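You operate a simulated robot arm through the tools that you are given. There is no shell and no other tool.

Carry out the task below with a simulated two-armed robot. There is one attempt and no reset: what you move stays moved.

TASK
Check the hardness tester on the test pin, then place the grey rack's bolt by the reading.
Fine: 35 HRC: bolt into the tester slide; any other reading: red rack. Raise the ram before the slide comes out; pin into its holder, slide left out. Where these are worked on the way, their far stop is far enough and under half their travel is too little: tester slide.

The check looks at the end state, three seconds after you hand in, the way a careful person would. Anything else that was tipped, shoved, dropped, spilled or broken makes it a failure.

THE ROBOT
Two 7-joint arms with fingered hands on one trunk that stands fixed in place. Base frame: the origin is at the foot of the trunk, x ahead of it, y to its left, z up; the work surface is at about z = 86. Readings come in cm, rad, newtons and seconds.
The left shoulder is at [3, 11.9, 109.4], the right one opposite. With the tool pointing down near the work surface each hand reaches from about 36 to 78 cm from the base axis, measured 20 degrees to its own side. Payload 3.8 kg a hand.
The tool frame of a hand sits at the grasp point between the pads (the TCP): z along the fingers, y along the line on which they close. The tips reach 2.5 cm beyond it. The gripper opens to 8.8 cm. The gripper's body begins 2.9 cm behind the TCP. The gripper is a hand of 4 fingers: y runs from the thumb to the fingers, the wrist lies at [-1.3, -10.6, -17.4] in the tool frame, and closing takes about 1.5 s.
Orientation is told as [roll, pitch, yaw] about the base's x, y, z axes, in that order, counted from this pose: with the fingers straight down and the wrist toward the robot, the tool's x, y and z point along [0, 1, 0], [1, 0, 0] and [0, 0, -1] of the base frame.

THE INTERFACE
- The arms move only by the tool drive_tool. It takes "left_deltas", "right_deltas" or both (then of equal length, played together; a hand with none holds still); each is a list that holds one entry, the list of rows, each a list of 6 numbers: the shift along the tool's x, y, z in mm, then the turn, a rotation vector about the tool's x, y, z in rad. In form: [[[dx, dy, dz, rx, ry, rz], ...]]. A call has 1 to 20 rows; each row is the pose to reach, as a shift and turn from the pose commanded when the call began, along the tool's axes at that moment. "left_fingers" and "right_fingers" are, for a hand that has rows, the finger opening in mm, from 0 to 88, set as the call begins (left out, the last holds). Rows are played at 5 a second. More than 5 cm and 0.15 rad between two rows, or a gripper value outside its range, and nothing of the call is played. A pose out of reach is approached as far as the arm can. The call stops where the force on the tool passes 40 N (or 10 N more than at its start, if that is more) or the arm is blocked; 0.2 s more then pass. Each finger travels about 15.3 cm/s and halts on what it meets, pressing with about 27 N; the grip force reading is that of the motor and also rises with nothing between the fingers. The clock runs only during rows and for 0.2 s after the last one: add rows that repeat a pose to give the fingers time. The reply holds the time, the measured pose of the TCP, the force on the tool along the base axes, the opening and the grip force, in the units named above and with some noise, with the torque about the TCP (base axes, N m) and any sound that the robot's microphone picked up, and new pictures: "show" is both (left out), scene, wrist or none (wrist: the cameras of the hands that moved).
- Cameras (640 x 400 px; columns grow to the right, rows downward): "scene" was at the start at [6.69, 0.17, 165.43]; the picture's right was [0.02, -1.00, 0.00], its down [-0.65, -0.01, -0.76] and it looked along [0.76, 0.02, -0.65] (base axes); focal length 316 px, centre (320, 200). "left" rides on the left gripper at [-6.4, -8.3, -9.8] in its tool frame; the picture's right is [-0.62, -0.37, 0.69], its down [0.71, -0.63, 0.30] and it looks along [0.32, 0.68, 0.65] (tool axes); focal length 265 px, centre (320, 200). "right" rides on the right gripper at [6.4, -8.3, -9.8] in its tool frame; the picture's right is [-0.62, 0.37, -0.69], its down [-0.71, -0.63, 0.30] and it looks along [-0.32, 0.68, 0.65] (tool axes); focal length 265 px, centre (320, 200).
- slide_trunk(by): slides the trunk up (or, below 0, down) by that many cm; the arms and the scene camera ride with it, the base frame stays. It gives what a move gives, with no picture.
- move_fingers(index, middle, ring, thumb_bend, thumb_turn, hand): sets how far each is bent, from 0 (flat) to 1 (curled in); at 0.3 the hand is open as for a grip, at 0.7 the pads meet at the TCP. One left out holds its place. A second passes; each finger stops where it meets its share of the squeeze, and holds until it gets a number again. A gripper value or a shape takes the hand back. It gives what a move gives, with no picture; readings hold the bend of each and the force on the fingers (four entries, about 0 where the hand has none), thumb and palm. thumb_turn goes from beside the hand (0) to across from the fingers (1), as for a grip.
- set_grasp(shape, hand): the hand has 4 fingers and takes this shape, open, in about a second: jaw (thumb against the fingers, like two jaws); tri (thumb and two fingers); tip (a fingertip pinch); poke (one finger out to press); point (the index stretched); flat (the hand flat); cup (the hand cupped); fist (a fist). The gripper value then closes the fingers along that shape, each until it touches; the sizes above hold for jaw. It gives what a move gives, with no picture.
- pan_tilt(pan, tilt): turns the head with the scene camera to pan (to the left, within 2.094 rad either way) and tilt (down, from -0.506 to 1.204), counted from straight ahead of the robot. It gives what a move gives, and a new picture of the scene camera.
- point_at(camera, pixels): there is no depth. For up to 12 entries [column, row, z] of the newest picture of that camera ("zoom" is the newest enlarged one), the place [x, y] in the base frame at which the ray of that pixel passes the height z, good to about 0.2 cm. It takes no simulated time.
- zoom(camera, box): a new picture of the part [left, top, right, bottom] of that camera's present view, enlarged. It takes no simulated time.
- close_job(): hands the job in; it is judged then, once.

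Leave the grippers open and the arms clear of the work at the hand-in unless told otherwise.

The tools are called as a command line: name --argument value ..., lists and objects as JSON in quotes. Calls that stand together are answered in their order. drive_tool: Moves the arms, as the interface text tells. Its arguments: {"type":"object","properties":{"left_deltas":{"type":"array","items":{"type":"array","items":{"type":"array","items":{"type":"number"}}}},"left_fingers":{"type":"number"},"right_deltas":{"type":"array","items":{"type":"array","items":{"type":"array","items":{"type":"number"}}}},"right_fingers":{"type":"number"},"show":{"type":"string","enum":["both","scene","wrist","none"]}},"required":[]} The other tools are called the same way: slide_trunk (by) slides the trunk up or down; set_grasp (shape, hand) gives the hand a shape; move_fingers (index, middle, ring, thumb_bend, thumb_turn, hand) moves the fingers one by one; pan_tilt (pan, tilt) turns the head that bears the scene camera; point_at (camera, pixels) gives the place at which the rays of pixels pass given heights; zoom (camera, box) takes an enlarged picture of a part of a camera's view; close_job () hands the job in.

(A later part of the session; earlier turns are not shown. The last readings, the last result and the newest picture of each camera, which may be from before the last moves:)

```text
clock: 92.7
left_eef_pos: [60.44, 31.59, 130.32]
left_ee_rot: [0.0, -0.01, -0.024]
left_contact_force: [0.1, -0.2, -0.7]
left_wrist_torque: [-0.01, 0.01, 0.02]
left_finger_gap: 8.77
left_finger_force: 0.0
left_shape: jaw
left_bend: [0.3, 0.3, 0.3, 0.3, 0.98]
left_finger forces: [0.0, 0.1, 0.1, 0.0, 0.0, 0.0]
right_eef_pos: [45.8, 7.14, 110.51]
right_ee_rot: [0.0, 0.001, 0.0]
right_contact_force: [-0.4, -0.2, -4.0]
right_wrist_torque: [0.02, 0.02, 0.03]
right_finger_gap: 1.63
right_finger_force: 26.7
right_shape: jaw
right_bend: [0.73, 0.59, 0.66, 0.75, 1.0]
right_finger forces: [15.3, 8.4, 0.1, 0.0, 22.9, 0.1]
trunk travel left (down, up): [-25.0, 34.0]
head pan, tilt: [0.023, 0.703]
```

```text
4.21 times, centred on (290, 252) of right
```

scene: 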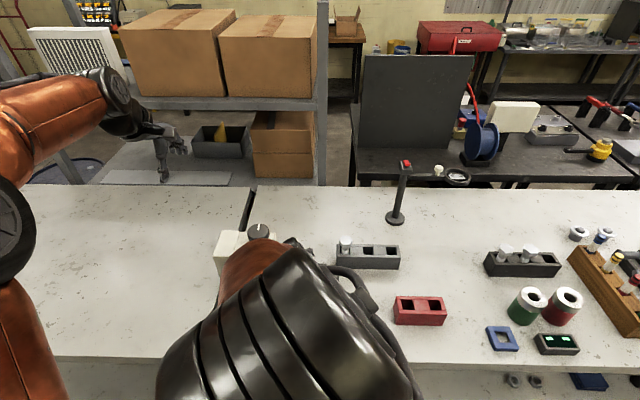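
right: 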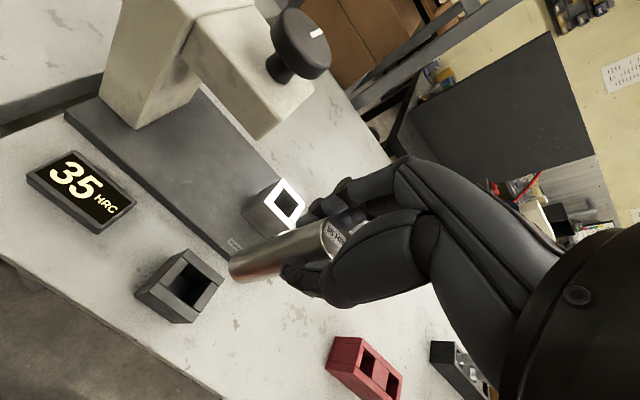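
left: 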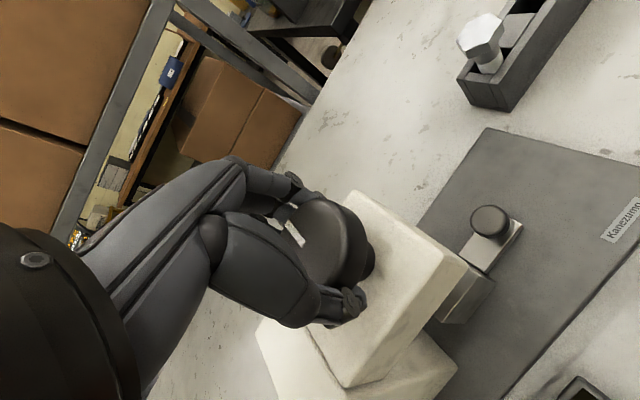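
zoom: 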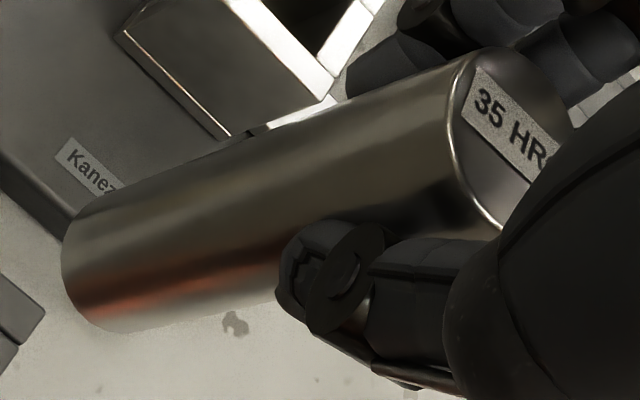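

The pin hangs practically vertical and centred in the grip, its bottom about 9.5 cm below the TCP. I'm shifting -2.5 mm in y and lowering 70 mm to just above the holder.

drive_tool --right_deltas '[[[-2.5, -0.5, 20, 0, 0, 0], [-2.5, -0.5, 45, 0, 0, 0], [-2.5, -0.5, 70, 0, 0, 0], [-2.5, -0.5, 70, 0, 0, 0]]]'

zoom --camera "right" --box '[150, 190, 350, 340]'

```text
clock: 93.7
left_eef_pos: [60.33, 31.55, 130.4]
left_ee_rot: [-0.001, -0.01, -0.022]
left_contact_force: [-0.6, -0.2, -0.6]
left_wrist_torque: [-0.01, -0.05, -0.01]
left_finger_gap: 8.75
left_finger_force: 0.1
left_shape: jaw
left_bend: [0.3, 0.3, 0.3, 0.3, 0.98]
left_finger forces: [0.0, 0.0, 0.0, 0.0, 0.0, 0.0]
right_eef_pos: [45.74, 7.01, 103.56]
right_ee_rot: [0.0, 0.0, 0.003]
right_contact_force: [-0.2, -0.3, -4.0]
right_wrist_torque: [-0.01, 0.03, 0.01]
right_finger_gap: 1.58
right_finger_force: 27.1
right_shape: jaw
right_bend: [0.73, 0.59, 0.66, 0.75, 1.0]
right_finger forces: [15.4, 8.5, 0.0, 0.0, 22.8, 0.0]
trunk travel left (down, up): [-25.0, 34.0]
head pan, tilt: [0.023, 0.703]
```

scene: 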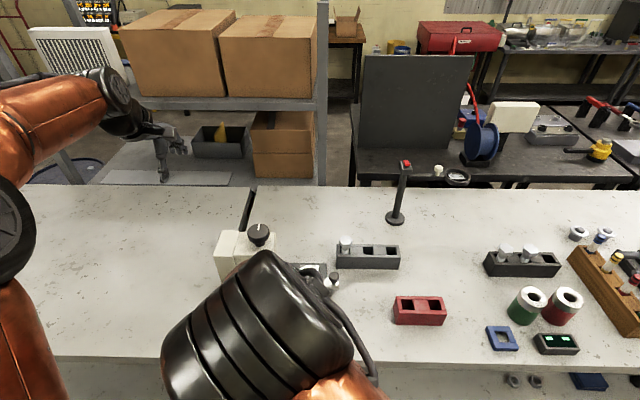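
right: 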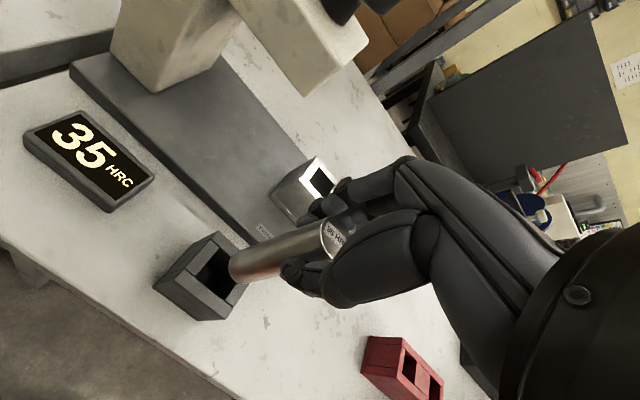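

```text
2.67 times, centred on (250, 265) of right
```

zoom: 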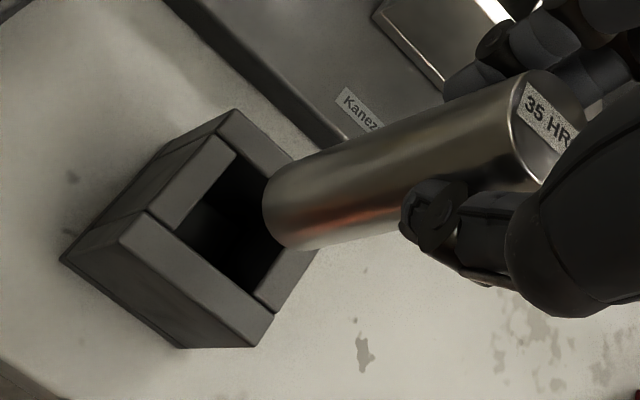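

The pin bottom projects right over the hole. I'm lowering in 5 mm steps by 40 mm, so the pin enters about 1 cm, and watching force.

drive_tool --right_deltas '[[[-0.8, 0, 8, 0, 0, 0], [-0.8, 0, 16, 0, 0, 0], [-0.8, 0, 22, 0, 0, 0], [-0.8, 0, 27, 0, 0, 0], [-0.8, 0, 31, 0, 0, 0], [-0.8, 0, 35, 0, 0, 0], [-0.8, 0, 39, 0, 0, 0]]]'

zoom --camera "right" --box '[150, 190, 350, 340]'

```text
clock: 95.3
left_eef_pos: [60.05, 31.78, 130.54]
left_ee_rot: [-0.001, -0.011, -0.023]
left_contact_force: [-0.3, 0.8, 0.9]
left_wrist_torque: [0.01, 0.0, 0.0]
left_finger_gap: 8.77
left_finger_force: 0.1
left_shape: jaw
left_bend: [0.3, 0.3, 0.3, 0.3, 0.98]
left_finger forces: [0.0, 0.0, 0.0, 0.0, 0.1, 0.0]
right_eef_pos: [45.75, 7.17, 100.12]
right_ee_rot: [0.005, -0.011, 0.004]
right_contact_force: [0.1, 7.6, 26.8]
right_wrist_torque: [0.11, -0.06, 0.07]
right_finger_gap: 1.83
right_finger_force: 27.3
right_shape: jaw
right_bend: [0.73, 0.58, 0.66, 0.76, 1.0]
right_finger forces: [19.8, 9.8, 0.0, 0.0, 30.0, 0.1]
trunk travel left (down, up): [-25.0, 34.0]
head pan, tilt: [0.023, 0.703]
```

scene: 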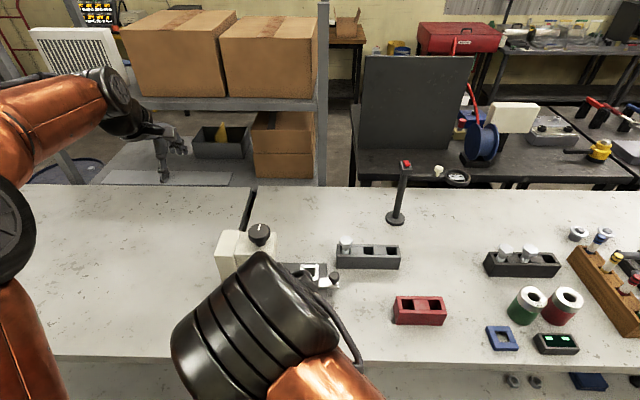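
right: 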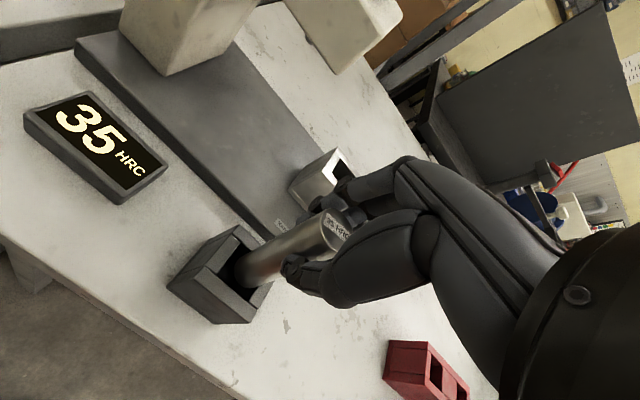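

```text
2.67 times, centred on (250, 265) of right
```

zoom: 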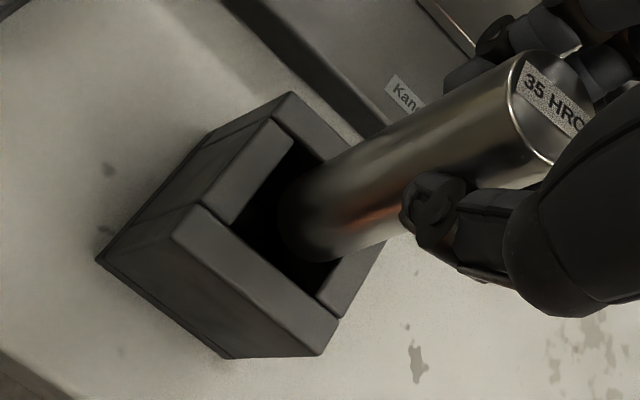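

The force rose to 27 N with +7.6 N in y: the pin is catching the holder's right (-y) wall. I'm lifting 12 mm, shifting +2.5 mm in y and looking before retrying.

drive_tool --right_deltas '[[[0, 0, -6, 0, 0, 0], [0, 0, -12, 0, 0, 0], [2.5, 0, -12, 0, 0, 0], [2.5, 0, -12, 0, 0, 0]]]' --show "wrist"

zoom --camera "right" --box '[170, 200, 350, 330]'

```text
clock: 96.3
left_eef_pos: [60.33, 31.56, 130.37]
left_ee_rot: [0.0, -0.008, -0.025]
left_contact_force: [-0.2, -0.8, 0.4]
left_wrist_torque: [-0.01, 0.01, -0.01]
left_finger_gap: 8.75
left_finger_force: 0.1
left_shape: jaw
left_bend: [0.3, 0.3, 0.3, 0.3, 0.98]
left_finger forces: [0.0, 0.0, 0.0, 0.1, 0.1, 0.0]
right_eef_pos: [45.71, 6.88, 100.86]
right_ee_rot: [-0.001, 0.001, 0.001]
right_contact_force: [0.6, -0.6, -4.0]
right_wrist_torque: [0.01, 0.03, 0.0]
right_finger_gap: 1.68
right_finger_force: 27.1
right_shape: jaw
right_bend: [0.73, 0.58, 0.66, 0.76, 1.0]
right_finger forces: [16.9, 9.0, 0.0, 0.0, 23.6, 0.1]
trunk travel left (down, up): [-25.0, 34.0]
head pan, tilt: [0.023, 0.703]
```

right: 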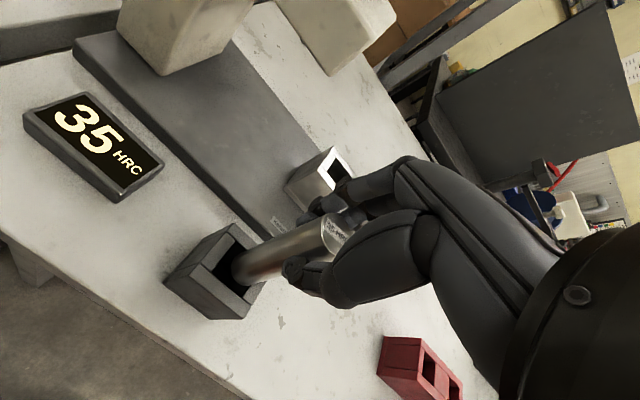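

```text
3.08 times, centred on (260, 265) of right
```

zoom: 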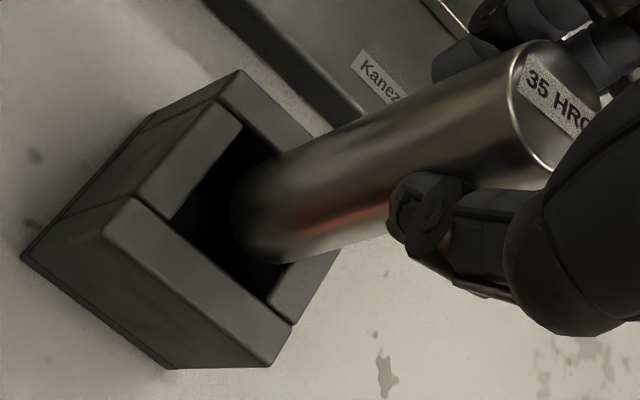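

I'm measuring the hole corners and the pin's lower end in this zoom.

zoom --camera "right" --box '[190, 215, 290, 305]'

```text
4.44 times, centred on (240, 260) of right
```

zoom: 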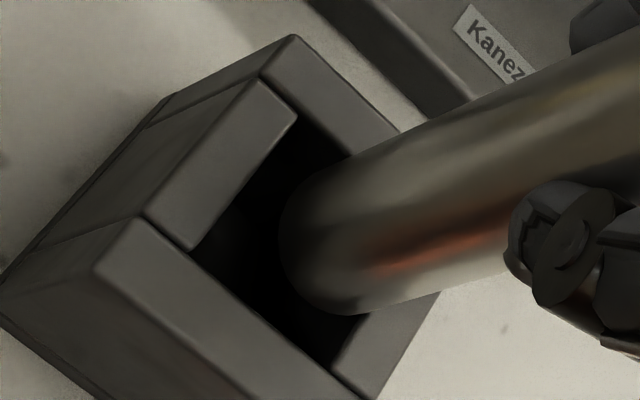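

point_at --camera "zoom" --pixels '[[297, 122, 91.3], [190, 250, 91.3], [333, 370, 91.3], [332, 220, 91.3], [332, 220, 91.8], [332, 220, 92.3], [283, 240, 91.3], [283, 240, 91.8], [315, 246, 91.3], [100, 270, 91.3], [295, 36, 91.3], [0, 310, 86]]'

```text
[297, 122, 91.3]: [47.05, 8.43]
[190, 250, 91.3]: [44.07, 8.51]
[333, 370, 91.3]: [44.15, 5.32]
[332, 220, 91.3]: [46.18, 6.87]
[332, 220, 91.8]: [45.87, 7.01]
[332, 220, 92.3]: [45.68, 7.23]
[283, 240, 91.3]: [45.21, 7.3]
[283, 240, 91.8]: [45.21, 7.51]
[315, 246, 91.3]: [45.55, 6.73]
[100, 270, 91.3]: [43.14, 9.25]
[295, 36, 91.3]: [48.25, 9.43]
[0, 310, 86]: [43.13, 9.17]
```

The hole spans x 44.1–47.05 and y 5.3–8.5, and the pin bottom is now near (45.8, 7.05). I'm shifting -1.5 mm in x and lowering 14 mm in 2 mm steps, watching force.

drive_tool --right_deltas '[[[0, -1.5, 0, 0, 0, 0], [0, -1.5, 4, 0, 0, 0], [0, -1.5, 6, 0, 0, 0], [0, -1.5, 8, 0, 0, 0], [0, -1.5, 10, 0, 0, 0], [0, -1.5, 12, 0, 0, 0], [0, -1.5, 14, 0, 0, 0]]]' --show "wrist"

zoom --camera "right" --box '[190, 215, 290, 305]'

```text
clock: 97.9
left_eef_pos: [60.39, 31.7, 130.48]
left_ee_rot: [0.0, -0.01, -0.024]
left_contact_force: [0.0, -0.1, -0.6]
left_wrist_torque: [0.01, -0.01, 0.02]
left_finger_gap: 8.76
left_finger_force: 0.0
left_shape: jaw
left_bend: [0.3, 0.3, 0.3, 0.3, 0.98]
left_finger forces: [0.0, 0.1, 0.0, 0.1, 0.0, 0.0]
right_eef_pos: [45.6, 7.05, 99.6]
right_ee_rot: [-0.002, 0.001, 0.001]
right_contact_force: [0.0, -0.3, -4.5]
right_wrist_torque: [0.04, 0.02, 0.01]
right_finger_gap: 1.7
right_finger_force: 27.2
right_shape: jaw
right_bend: [0.73, 0.58, 0.66, 0.76, 1.0]
right_finger forces: [16.8, 9.1, 0.0, 0.1, 23.7, 0.1]
trunk travel left (down, up): [-25.0, 34.0]
head pan, tilt: [0.023, 0.703]
```

right: 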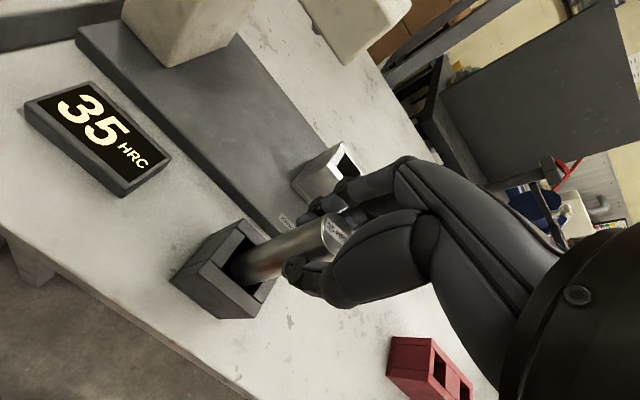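

```text
4.44 times, centred on (240, 260) of right
```

zoom: 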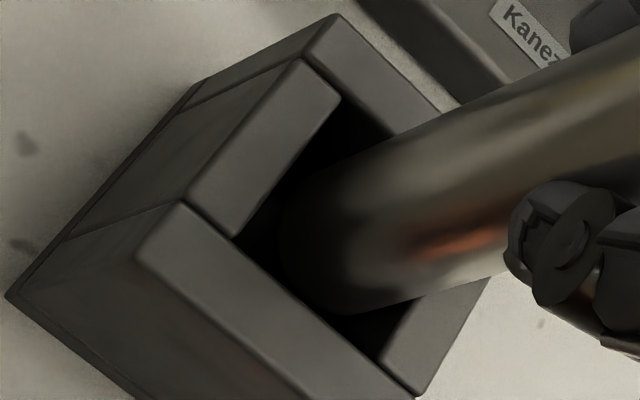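

It's in: no contact force now (-4.5 N is just the weight). I'm continuing down 20 mm.

drive_tool --right_deltas '[[[0, 0, 4, 0, 0, 0], [0, 0, 8, 0, 0, 0], [0, 0, 12, 0, 0, 0], [0, 0, 16, 0, 0, 0], [0, 0, 20, 0, 0, 0]]]' --show "wrist"

zoom --camera "right" --box '[190, 200, 340, 310]'

```text
clock: 99.1
left_eef_pos: [60.38, 31.62, 130.34]
left_ee_rot: [0.0, -0.009, -0.023]
left_contact_force: [-0.5, 0.6, 0.1]
left_wrist_torque: [-0.05, 0.02, 0.02]
left_finger_gap: 8.81
left_finger_force: 0.1
left_shape: jaw
left_bend: [0.3, 0.3, 0.3, 0.3, 0.98]
left_finger forces: [0.1, 0.0, 0.1, 0.1, 0.0, 0.0]
right_eef_pos: [45.57, 7.04, 97.59]
right_ee_rot: [0.001, 0.0, 0.0]
right_contact_force: [-0.8, 0.3, -4.9]
right_wrist_torque: [0.0, 0.0, 0.02]
right_finger_gap: 1.71
right_finger_force: 27.1
right_shape: jaw
right_bend: [0.73, 0.58, 0.66, 0.76, 1.0]
right_finger forces: [16.8, 9.1, 0.0, 0.0, 23.6, 0.0]
trunk travel left (down, up): [-25.0, 34.0]
head pan, tilt: [0.023, 0.703]
```

right: 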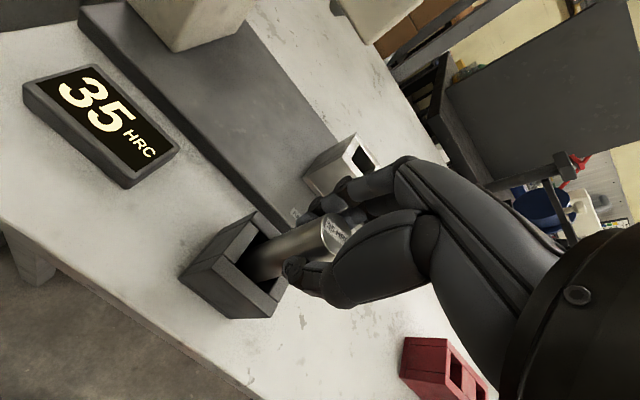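

```text
3.64 times, centred on (265, 255) of right
```

zoom: 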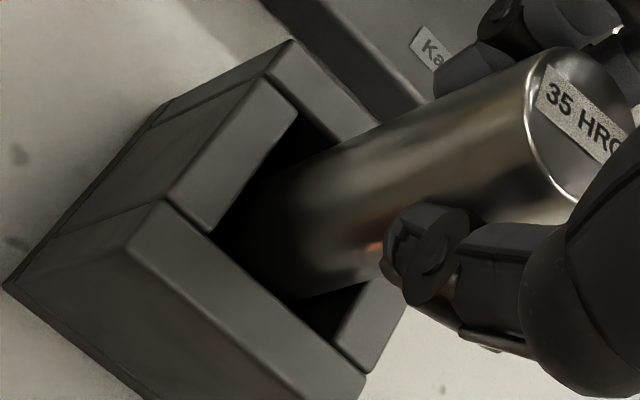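

Still free. I'm lowering up to 18 mm more in 3 mm steps to feel the floor.

drive_tool --right_deltas '[[[0, 0, 3, 0, 0, 0], [0, 0, 6, 0, 0, 0], [0, 0, 9, 0, 0, 0], [0, 0, 12, 0, 0, 0]]]' --show "wrist"

```text
clock: 100.1
left_eef_pos: [60.35, 31.6, 130.42]
left_ee_rot: [-0.001, -0.009, -0.024]
left_contact_force: [0.0, 0.0, -0.5]
left_wrist_torque: [0.02, -0.03, -0.02]
left_finger_gap: 8.76
left_finger_force: 0.1
left_shape: jaw
left_bend: [0.3, 0.3, 0.3, 0.3, 0.98]
left_finger forces: [0.0, 0.1, 0.0, 0.1, 0.1, 0.1]
right_eef_pos: [45.5, 7.07, 96.32]
right_ee_rot: [0.0, 0.002, 0.0]
right_contact_force: [0.8, -0.7, -4.6]
right_wrist_torque: [0.02, 0.06, 0.0]
right_finger_gap: 1.72
right_finger_force: 27.0
right_shape: jaw
right_bend: [0.73, 0.58, 0.66, 0.76, 1.0]
right_finger forces: [16.7, 9.1, 0.0, 0.0, 23.6, 0.0]
trunk travel left (down, up): [-25.0, 34.0]
head pan, tilt: [0.023, 0.703]
```

right: 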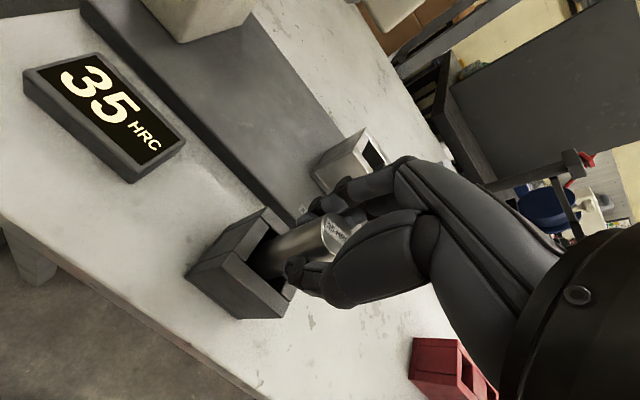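

drive_tool --right_deltas '[[[0, 0, 2, 0, 0, 0], [0, 0, 4, 0, 0, 0], [0, 0, 6, 0, 0, 0], [0, 0, 8, 0, 0, 0]]]' --show "wrist"

```text
clock: 101.1
left_eef_pos: [60.5, 31.65, 130.47]
left_ee_rot: [0.0, -0.01, -0.023]
left_contact_force: [0.5, 0.4, 0.5]
left_wrist_torque: [0.0, -0.01, 0.04]
left_finger_gap: 8.78
left_finger_force: 0.1
left_shape: jaw
left_bend: [0.3, 0.3, 0.3, 0.3, 0.98]
left_finger forces: [0.0, 0.1, 0.0, 0.0, 0.1, 0.1]
right_eef_pos: [45.45, 7.07, 95.67]
right_ee_rot: [0.0, -0.001, 0.0]
right_contact_force: [0.4, 0.7, -4.0]
right_wrist_torque: [-0.01, 0.03, -0.01]
right_finger_gap: 1.71
right_finger_force: 26.9
right_shape: jaw
right_bend: [0.73, 0.58, 0.66, 0.76, 1.0]
right_finger forces: [16.7, 9.3, 0.0, 0.1, 23.7, 0.1]
trunk travel left (down, up): [-25.0, 34.0]
head pan, tilt: [0.023, 0.703]
```

right: 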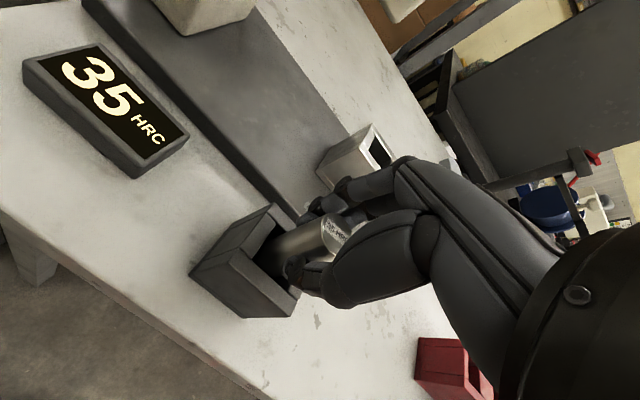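

Still no floor contact, and the fingertips are clear of the rim. I'm going another 8 mm in 2 mm steps.

drive_tool --right_deltas '[[[0, 0, 2, 0, 0, 0], [0, 0, 4, 0, 0, 0], [0, 0, 6, 0, 0, 0], [0, 0, 8, 0, 0, 0]]]' --show "wrist"

zoom --camera "right" --box '[190, 190, 360, 320]'

```text
clock: 102.1
left_eef_pos: [59.91, 31.45, 130.68]
left_ee_rot: [0.002, -0.013, -0.025]
left_contact_force: [0.1, 0.7, 0.6]
left_wrist_torque: [-0.01, 0.0, -0.02]
left_finger_gap: 8.77
left_finger_force: 0.1
left_shape: jaw
left_bend: [0.3, 0.3, 0.3, 0.3, 0.98]
left_finger forces: [0.1, 0.1, 0.0, 0.0, 0.1, 0.0]
right_eef_pos: [45.49, 7.07, 95.23]
right_ee_rot: [0.005, -0.011, 0.0]
right_contact_force: [-5.9, -3.9, 38.3]
right_wrist_torque: [-0.13, 0.0, -0.07]
right_finger_gap: 1.95
right_finger_force: 27.5
right_shape: jaw
right_bend: [0.74, 0.58, 0.66, 0.76, 1.0]
right_finger forces: [16.8, 13.2, 0.0, 0.0, 33.1, 0.0]
trunk travel left (down, up): [-25.0, 34.0]
head pan, tilt: [0.023, 0.703]
```

right: 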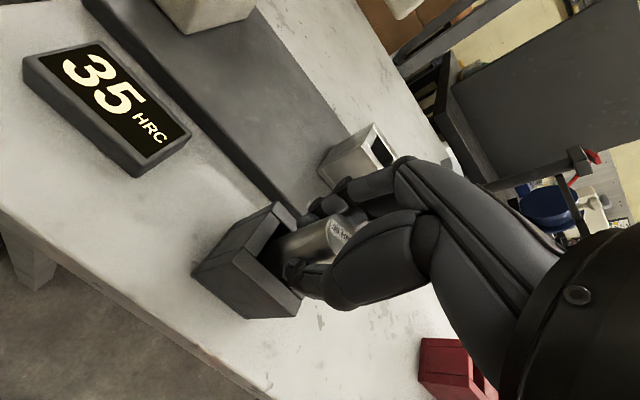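

```text
3.08 times, centred on (275, 255) of right
```

zoom: 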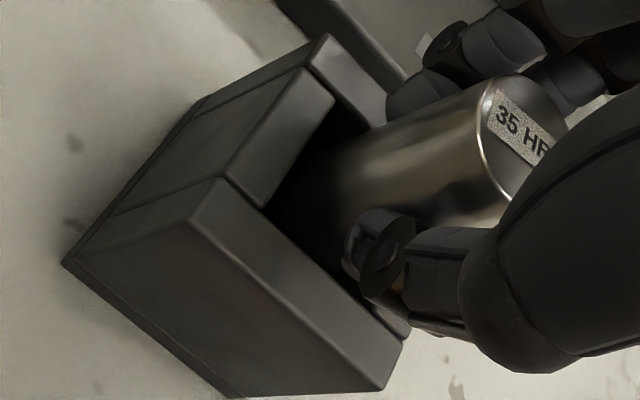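

The pin has reached the floor (38 N). I'm relieving 4 mm of push, opening, then rising straight up.

drive_tool --right_deltas '[[[0, 0, -4, 0, 0, 0], [0, 0, -4, 0, 0, 0]]]' --show "none"

drive_tool --right_deltas '[[[0, 0, 0, 0, 0, 0], [0, 0, 0, 0, 0, 0], [0, 0, 0, 0, 0, 0], [0, 0, 0, 0, 0, 0], [0, 0, 0, 0, 0, 0]]]' --right_fingers 60 --show "wrist"

```text
clock: 102.7
left_eef_pos: [60.12, 31.67, 130.61]
left_ee_rot: [0.001, -0.012, -0.024]
left_contact_force: [0.3, 0.0, 0.4]
left_wrist_torque: [0.0, 0.01, 0.06]
left_finger_gap: 8.76
left_finger_force: 0.1
left_shape: jaw
left_bend: [0.3, 0.3, 0.3, 0.3, 0.98]
left_finger forces: [0.1, 0.0, 0.0, 0.0, 0.0, 0.0]
right_eef_pos: [45.31, 7.01, 95.18]
right_ee_rot: [0.0, -0.002, 0.001]
right_contact_force: [-1.9, -2.3, 23.4]
right_wrist_torque: [-0.06, -0.13, -0.03]
right_finger_gap: 1.95
right_finger_force: 27.2
right_shape: jaw
right_bend: [0.74, 0.58, 0.66, 0.76, 1.0]
right_finger forces: [18.2, 11.9, 0.0, 0.1, 28.7, 0.0]
trunk travel left (down, up): [-25.0, 34.0]
head pan, tilt: [0.023, 0.703]
```

```text
clock: 103.9
left_eef_pos: [60.25, 31.74, 130.49]
left_ee_rot: [0.0, -0.009, -0.025]
left_contact_force: [0.1, 0.1, 0.2]
left_wrist_torque: [-0.03, -0.02, 0.01]
left_finger_gap: 8.77
left_finger_force: 0.1
left_shape: jaw
left_bend: [0.3, 0.3, 0.3, 0.3, 0.98]
left_finger forces: [0.0, 0.0, 0.0, 0.1, 0.1, 0.1]
right_eef_pos: [45.5, 7.11, 95.25]
right_ee_rot: [-0.001, 0.0, 0.002]
right_contact_force: [-0.9, -0.2, 0.1]
right_wrist_torque: [0.0, 0.0, -0.01]
right_finger_gap: 5.94
right_finger_force: 0.0
right_shape: jaw
right_bend: [0.28, 0.38, 0.35, 0.6, 1.0]
right_finger forces: [0.0, 0.0, 0.0, 0.1, 0.0, 0.0]
trunk travel left (down, up): [-25.0, 34.0]
head pan, tilt: [0.023, 0.703]
```

right: 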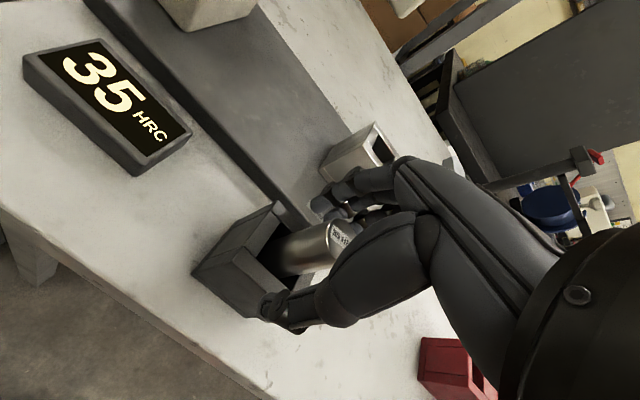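

The pin stands released in its holder. I'm rising straight up 170 mm.

drive_tool --right_deltas '[[[0, 0, -15, 0, 0, 0], [0, 0, -40, 0, 0, 0], [0, 0, -75, 0, 0, 0], [0, 0, -110, 0, 0, 0], [0, 0, -140, 0, 0, 0], [0, 0, -170, 0, 0, 0]]]'

zoom --camera "right" --box '[60, 150, 320, 330]'

```text
clock: 105.3
left_eef_pos: [60.2, 31.52, 130.39]
left_ee_rot: [-0.001, -0.01, -0.024]
left_contact_force: [-0.4, -0.5, 0.3]
left_wrist_torque: [-0.01, 0.02, 0.02]
left_finger_gap: 8.74
left_finger_force: 0.0
left_shape: jaw
left_bend: [0.3, 0.3, 0.3, 0.3, 0.98]
left_finger forces: [0.0, 0.0, 0.0, 0.1, 0.1, 0.1]
right_eef_pos: [45.54, 7.09, 112.39]
right_ee_rot: [0.0, 0.001, 0.002]
right_contact_force: [-0.5, -0.5, -0.1]
right_wrist_torque: [0.0, 0.01, -0.01]
right_finger_gap: 5.98
right_finger_force: 0.1
right_shape: jaw
right_bend: [0.28, 0.38, 0.34, 0.6, 1.0]
right_finger forces: [0.0, 0.1, 0.0, 0.0, 0.1, 0.0]
trunk travel left (down, up): [-25.0, 34.0]
head pan, tilt: [0.023, 0.703]
```

scene: 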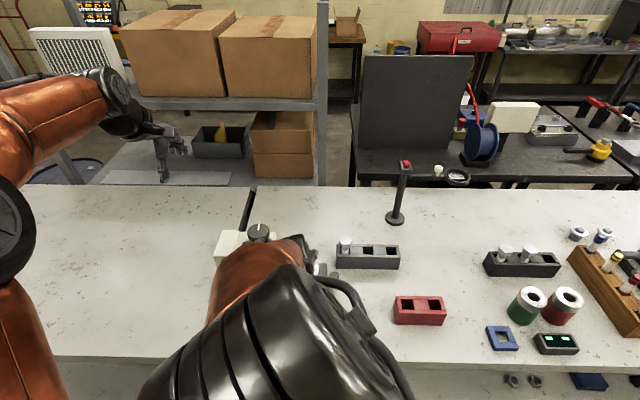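
right: 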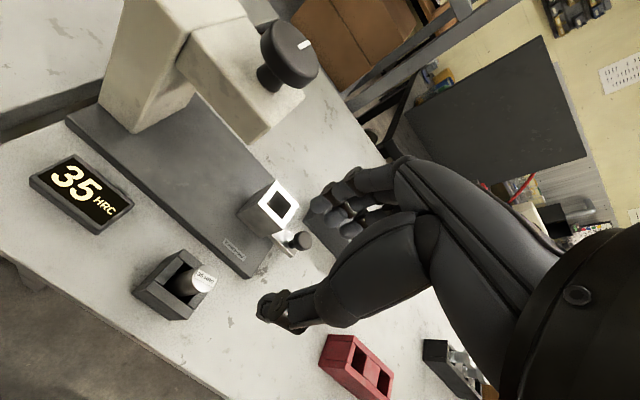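

```text
2.22 times, centred on (190, 240) of right
```

zoom: 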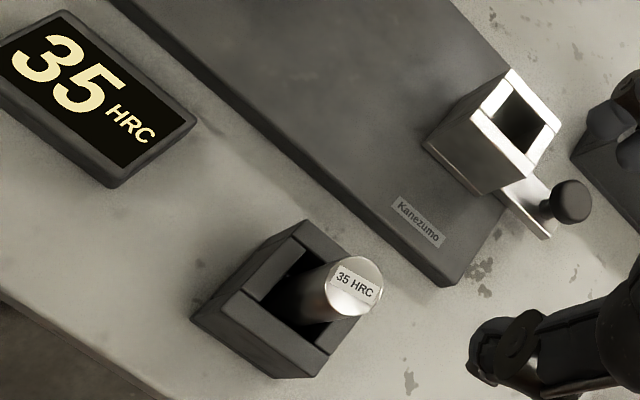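

The pin sits in the holder and the slide hole is empty. While it's in view I'm measuring the slide hole.

zoom --camera "right" --box '[225, 165, 325, 265]'

```text
4.00 times, centred on (275, 215) of right
```

zoom: 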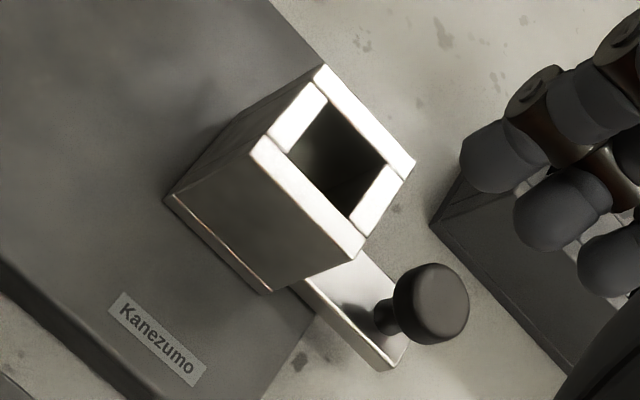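

point_at --camera "zoom" --pixels '[[322, 64, 94.3], [415, 165, 94.3], [352, 260, 94.3], [250, 150, 94.3], [326, 97, 94.3], [384, 163, 94.3], [350, 219, 94.3], [287, 152, 94.3], [165, 196, 87.5], [265, 292, 87.5], [250, 150, 93.8], [352, 260, 93.8]]'

drive_tool --right_deltas '[[[-18, 34, 0, 0, 0, 0], [-37, 69, 0, 0, 0, 0], [-56, 103, 0, 0, 0, 0], [-74, 137, 0, 0, 0, 0], [-93, 171, 0, 0, 0, 0], [-111, 206, 0, 0, 0, 0], [-130, 240, 0, 0, 0, 0], [-130, 240, 0, 0, 0, 0]]]' --right_fingers 80

zoom --camera "right" --box '[120, 180, 320, 360]'

```text
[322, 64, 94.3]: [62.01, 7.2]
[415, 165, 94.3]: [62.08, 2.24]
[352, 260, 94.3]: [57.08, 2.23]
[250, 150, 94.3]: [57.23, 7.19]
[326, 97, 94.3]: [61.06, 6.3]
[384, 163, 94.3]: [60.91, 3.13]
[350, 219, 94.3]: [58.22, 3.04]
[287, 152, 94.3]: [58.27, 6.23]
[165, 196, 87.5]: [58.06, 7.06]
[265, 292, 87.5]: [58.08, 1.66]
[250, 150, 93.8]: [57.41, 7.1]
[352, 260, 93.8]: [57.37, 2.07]
```

```text
clock: 107.1
left_eef_pos: [60.35, 31.67, 130.35]
left_ee_rot: [-0.001, -0.01, -0.025]
left_contact_force: [-0.6, -0.8, 0.4]
left_wrist_torque: [0.0, -0.01, 0.0]
left_finger_gap: 8.75
left_finger_force: 0.1
left_shape: jaw
left_bend: [0.3, 0.3, 0.3, 0.3, 0.98]
left_finger forces: [0.1, 0.0, 0.0, 0.0, 0.0, 0.0]
right_eef_pos: [69.6, -5.85, 112.19]
right_ee_rot: [0.0, 0.001, 0.003]
right_contact_force: [0.9, 0.0, 0.1]
right_wrist_torque: [-0.02, 0.0, 0.02]
right_finger_gap: 8.0
right_finger_force: 0.1
right_shape: jaw
right_bend: [0.3, 0.32, 0.3, 0.32, 0.98]
right_finger forces: [0.0, 0.0, 0.0, 0.1, 0.0, 0.0]
trunk travel left (down, up): [-25.0, 34.0]
head pan, tilt: [0.023, 0.703]
```

scene: 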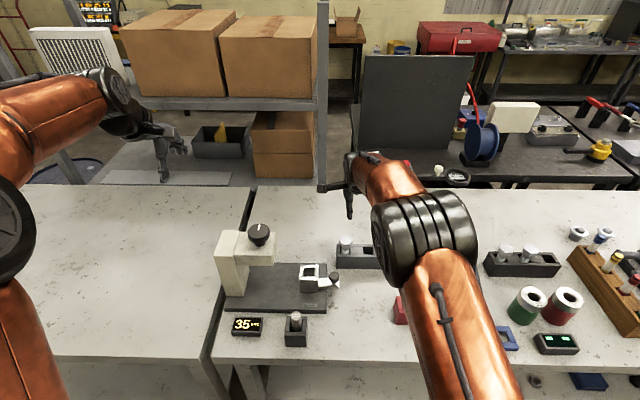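
right: 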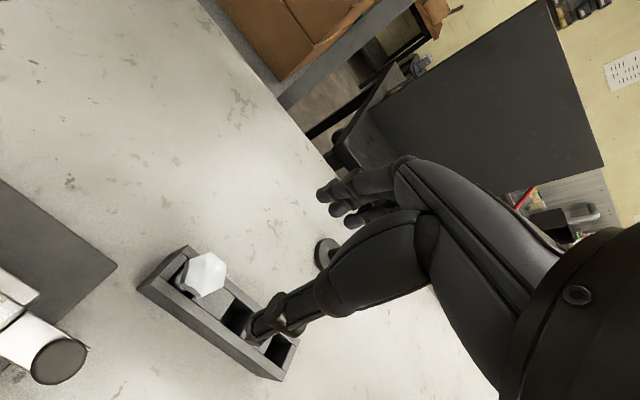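

```text
2.22 times, centred on (220, 270) of right
```

zoom: 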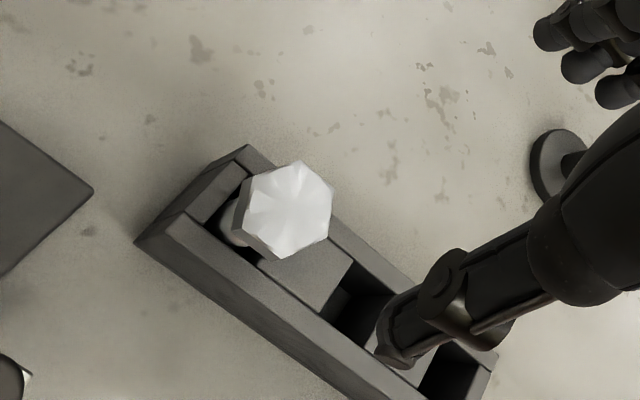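

Slide hole centre is about (59.75, 4.6). The right hand is now above the bolt: head centre at (205.6,274.5) versus the predicted (207,275), well aligned, with hex flats facing the jaw direction. I'm descending 120 mm.

drive_tool --right_deltas '[[[0, 0, 40, 0, 0, 0], [0, 0, 80, 0, 0, 0], [0, 0, 120, 0, 0, 0], [0, 0, 120, 0, 0, 0]]]' --right_fingers 78 --show "wrist"

zoom --camera "right" --box '[190, 150, 390, 330]'

zoom --camera "scene" --box '[310, 200, 430, 290]'

```text
clock: 108.1
left_eef_pos: [60.27, 31.66, 130.37]
left_ee_rot: [-0.001, -0.01, -0.023]
left_contact_force: [0.1, 0.3, -0.3]
left_wrist_torque: [0.0, 0.0, 0.03]
left_finger_gap: 8.75
left_finger_force: 0.1
left_shape: jaw
left_bend: [0.3, 0.3, 0.3, 0.3, 0.98]
left_finger forces: [0.0, 0.0, 0.0, 0.0, 0.0, 0.0]
right_eef_pos: [69.5, -6.0, 100.17]
right_ee_rot: [-0.001, -0.001, 0.003]
right_contact_force: [-0.1, 0.5, 0.7]
right_wrist_torque: [-0.01, 0.0, 0.01]
right_finger_gap: 7.82
right_finger_force: 0.1
right_shape: jaw
right_bend: [0.29, 0.32, 0.3, 0.36, 0.98]
right_finger forces: [0.0, 0.0, 0.0, 0.1, 0.0, 0.0]
trunk travel left (down, up): [-25.0, 34.0]
head pan, tilt: [0.023, 0.703]
```

right: 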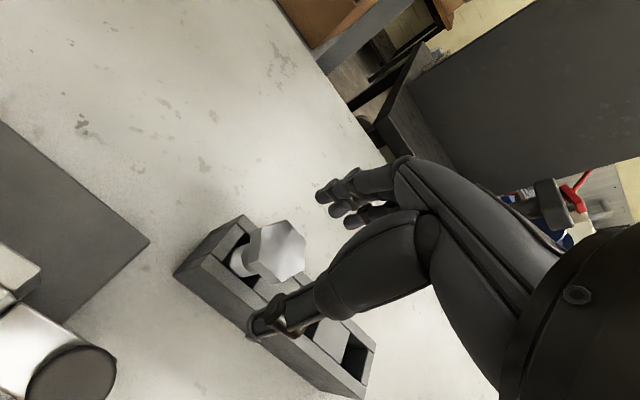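

```text
2.22 times, centred on (290, 240) of right
```

zoom: 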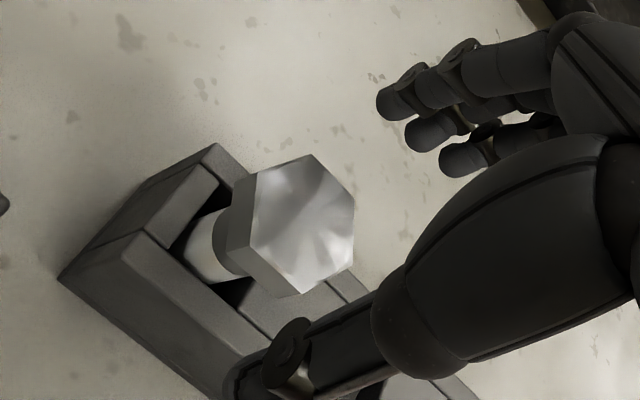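

```text
4.44 times, centred on (370, 245) of scene
```

zoom: 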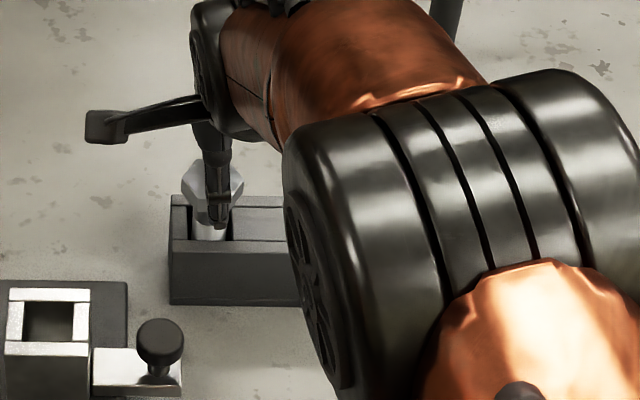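

The head is centred. I'm descending 40 mm so the pads sit at head height, still above the rack top.

drive_tool --right_deltas '[[[0, 0, 14, 0, 0, 0], [0, 0, 28, 0, 0, 0], [0, 0, 40, 0, 0, 0], [0, 0, 40, 0, 0, 0]]]' --right_fingers 78 --show "wrist"

zoom --camera "right" --box '[190, 150, 390, 330]'

zoom --camera "scene" --box '[310, 200, 430, 290]'

```text
clock: 109.1
left_eef_pos: [60.31, 31.64, 130.42]
left_ee_rot: [-0.001, -0.009, -0.025]
left_contact_force: [-0.1, 0.6, -0.8]
left_wrist_torque: [-0.01, 0.0, -0.03]
left_finger_gap: 8.75
left_finger_force: 0.0
left_shape: jaw
left_bend: [0.3, 0.3, 0.3, 0.3, 0.98]
left_finger forces: [0.0, 0.1, 0.0, 0.1, 0.0, 0.0]
right_eef_pos: [69.53, -5.82, 96.17]
right_ee_rot: [-0.002, -0.001, 0.0]
right_contact_force: [-0.3, 0.4, 0.8]
right_wrist_torque: [0.01, -0.01, 0.0]
right_finger_gap: 7.81
right_finger_force: 0.0
right_shape: jaw
right_bend: [0.29, 0.32, 0.3, 0.36, 0.98]
right_finger forces: [0.0, 0.0, 0.1, 0.1, 0.0, 0.0]
trunk travel left (down, up): [-25.0, 34.0]
head pan, tilt: [0.023, 0.703]
```

right: 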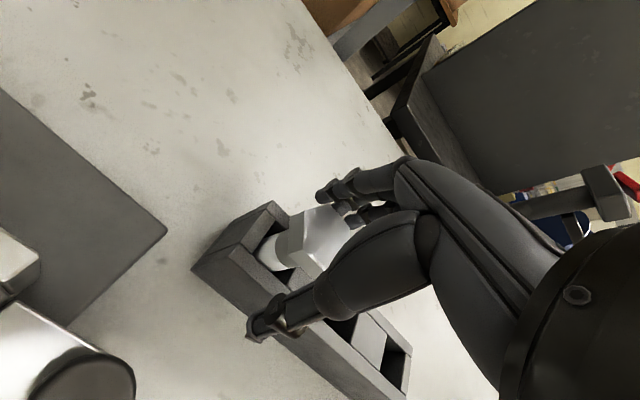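

```text
2.22 times, centred on (290, 240) of right
```

zoom: 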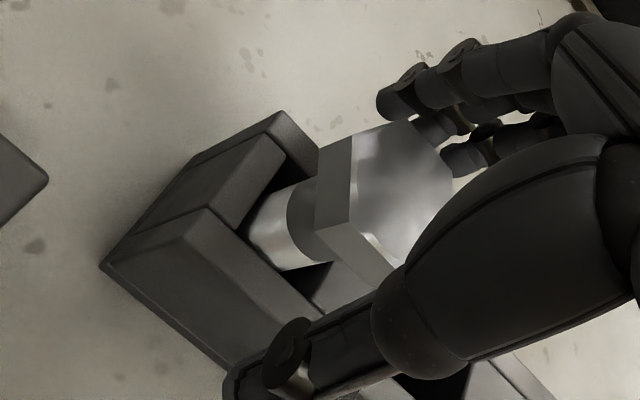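

```text
4.44 times, centred on (370, 245) of scene
```

zoom: 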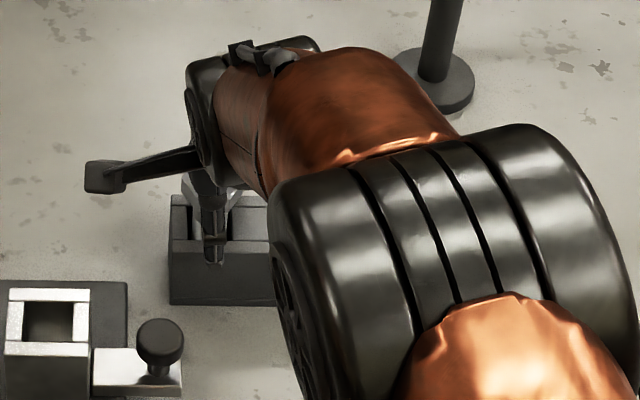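

The pads straddle the head. I'm closing on it.

drive_tool --right_deltas '[[[0, 0, 0, 0, 0, 0], [0, 0, 0, 0, 0, 0], [0, 0, 0, 0, 0, 0], [0, 0, 0, 0, 0, 0], [0, 0, 0, 0, 0, 0], [0, 0, 0, 0, 0, 0], [0, 0, 0, 0, 0, 0]]]' --right_fingers 20 --show "wrist"

zoom --camera "right" --box '[190, 150, 390, 330]'

```text
clock: 110.7
left_eef_pos: [60.49, 31.51, 130.33]
left_ee_rot: [-0.001, -0.008, -0.024]
left_contact_force: [-0.8, -0.2, 0.8]
left_wrist_torque: [-0.01, 0.01, -0.04]
left_finger_gap: 8.78
left_finger_force: 0.1
left_shape: jaw
left_bend: [0.3, 0.3, 0.3, 0.3, 0.98]
left_finger forces: [0.0, 0.0, 0.0, 0.0, 0.1, 0.1]
right_eef_pos: [69.5, -5.97, 96.03]
right_ee_rot: [0.001, 0.0, 0.002]
right_contact_force: [0.3, -0.7, -4.6]
right_wrist_torque: [-0.01, 0.0, 0.0]
right_finger_gap: 2.63
right_finger_force: 27.0
right_shape: jaw
right_bend: [0.74, 0.57, 0.6, 0.77, 1.0]
right_finger forces: [15.6, 7.1, 0.0, 0.0, 21.3, 0.0]
trunk travel left (down, up): [-25.0, 34.0]
head pan, tilt: [0.023, 0.703]
```

right: 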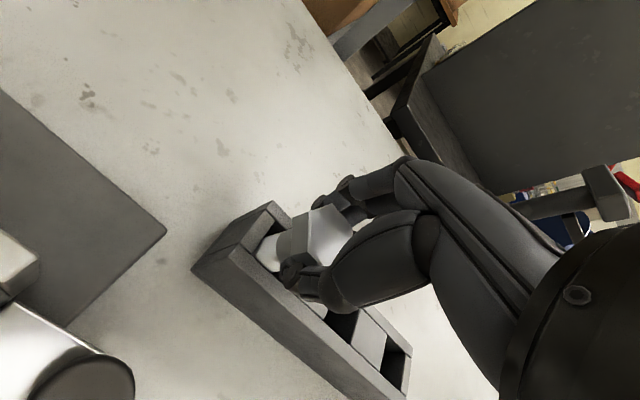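

```text
2.22 times, centred on (290, 240) of right
```

zoom: 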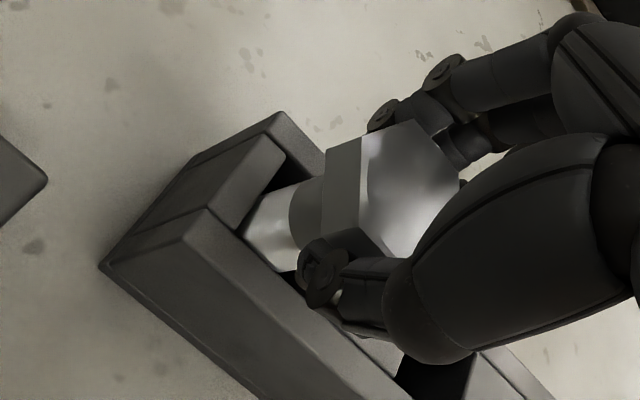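

The bolt head is gripped (16, 7 and 21 N). I'm lifting straight up, slowly at first, to about 130 mm.

drive_tool --right_deltas '[[[0, 0, -6, 0, 0, 0], [0, 0, -14, 0, 0, 0], [0, 0, -24, 0, 0, 0], [0, 0, -38, 0, 0, 0], [0, 0, -55, 0, 0, 0], [0, 0, -75, 0, 0, 0], [0, 0, -100, 0, 0, 0], [0, 0, -130, 0, 0, 0]]]'

zoom --camera "right" --box '[160, 170, 400, 350]'

```text
clock: 112.5
left_eef_pos: [60.29, 31.57, 130.4]
left_ee_rot: [0.001, -0.01, -0.024]
left_contact_force: [-0.4, -0.2, 0.8]
left_wrist_torque: [0.01, -0.03, 0.03]
left_finger_gap: 8.78
left_finger_force: 0.0
left_shape: jaw
left_bend: [0.3, 0.3, 0.3, 0.3, 0.98]
left_finger forces: [0.0, 0.0, 0.1, 0.1, 0.0, 0.0]
right_eef_pos: [69.35, -5.83, 109.12]
right_ee_rot: [0.0, 0.001, 0.001]
right_contact_force: [-0.7, -0.4, -4.5]
right_wrist_torque: [0.02, -0.02, 0.02]
right_finger_gap: 2.6
right_finger_force: 26.8
right_shape: jaw
right_bend: [0.74, 0.57, 0.6, 0.77, 1.0]
right_finger forces: [15.9, 7.4, 0.0, 0.0, 20.9, 0.0]
trunk travel left (down, up): [-25.0, 34.0]
head pan, tilt: [0.023, 0.703]
```

scene: 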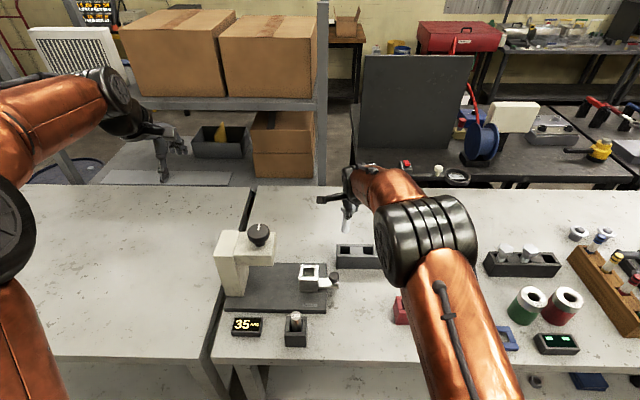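
right: 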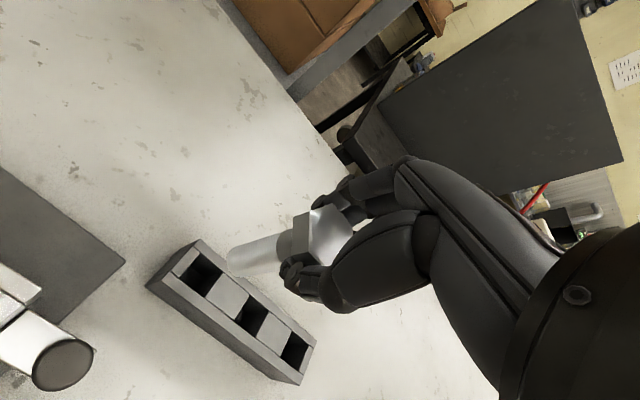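

```text
2.22 times, centred on (280, 260) of right
```

zoom: 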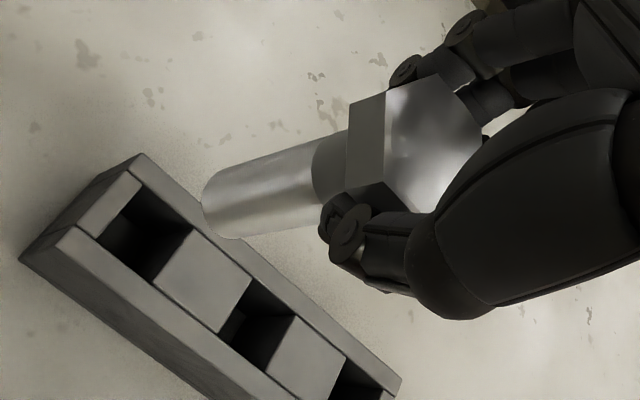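

The bolt hangs straight. I'm carrying it level to above the slide hole, TCP about (59.75, 4.4), with the bolt tip at z of about 100.

drive_tool --right_deltas '[[[20, -19, 0, 0, 0, 0], [41, -38, 0, 0, 0, 0], [61, -57, 0, 0, 0, 0], [82, -77, 0, 0, 0, 0], [102, -96, 0, 0, 0, 0], [102, -96, 0, 0, 0, 0]]]'

zoom --camera "right" --box '[140, 190, 300, 330]'

```text
clock: 113.9
left_eef_pos: [60.47, 31.66, 130.37]
left_ee_rot: [0.0, -0.009, -0.023]
left_contact_force: [-0.1, 0.9, 1.1]
left_wrist_torque: [0.0, 0.01, 0.0]
left_finger_gap: 8.79
left_finger_force: 0.1
left_shape: jaw
left_bend: [0.3, 0.3, 0.3, 0.3, 0.98]
left_finger forces: [0.0, 0.0, 0.1, 0.1, 0.1, 0.0]
right_eef_pos: [60.04, 4.23, 109.22]
right_ee_rot: [0.0, -0.001, -0.001]
right_contact_force: [0.1, -1.1, -3.8]
right_wrist_torque: [0.01, 0.01, 0.01]
right_finger_gap: 2.58
right_finger_force: 26.7
right_shape: jaw
right_bend: [0.74, 0.57, 0.6, 0.77, 1.0]
right_finger forces: [16.1, 7.7, 0.0, 0.0, 20.6, 0.0]
trunk travel left (down, up): [-25.0, 34.0]
head pan, tilt: [0.023, 0.703]
```

scene: 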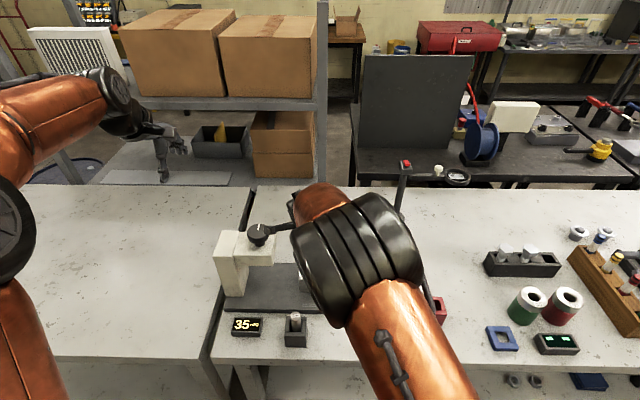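
right: 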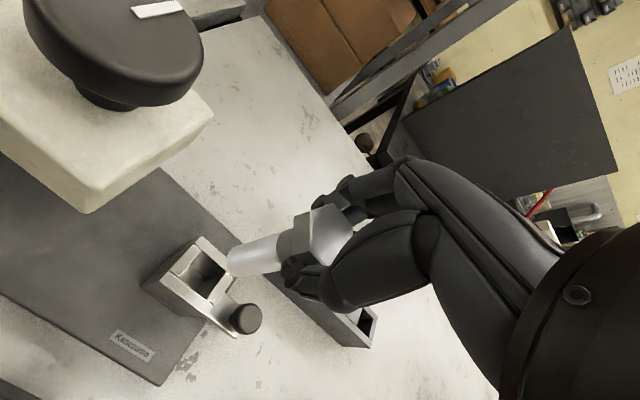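

```text
2.86 times, centred on (220, 260) of right
```

zoom: 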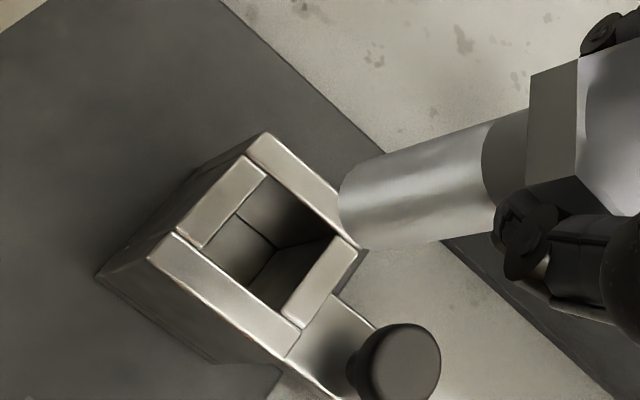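

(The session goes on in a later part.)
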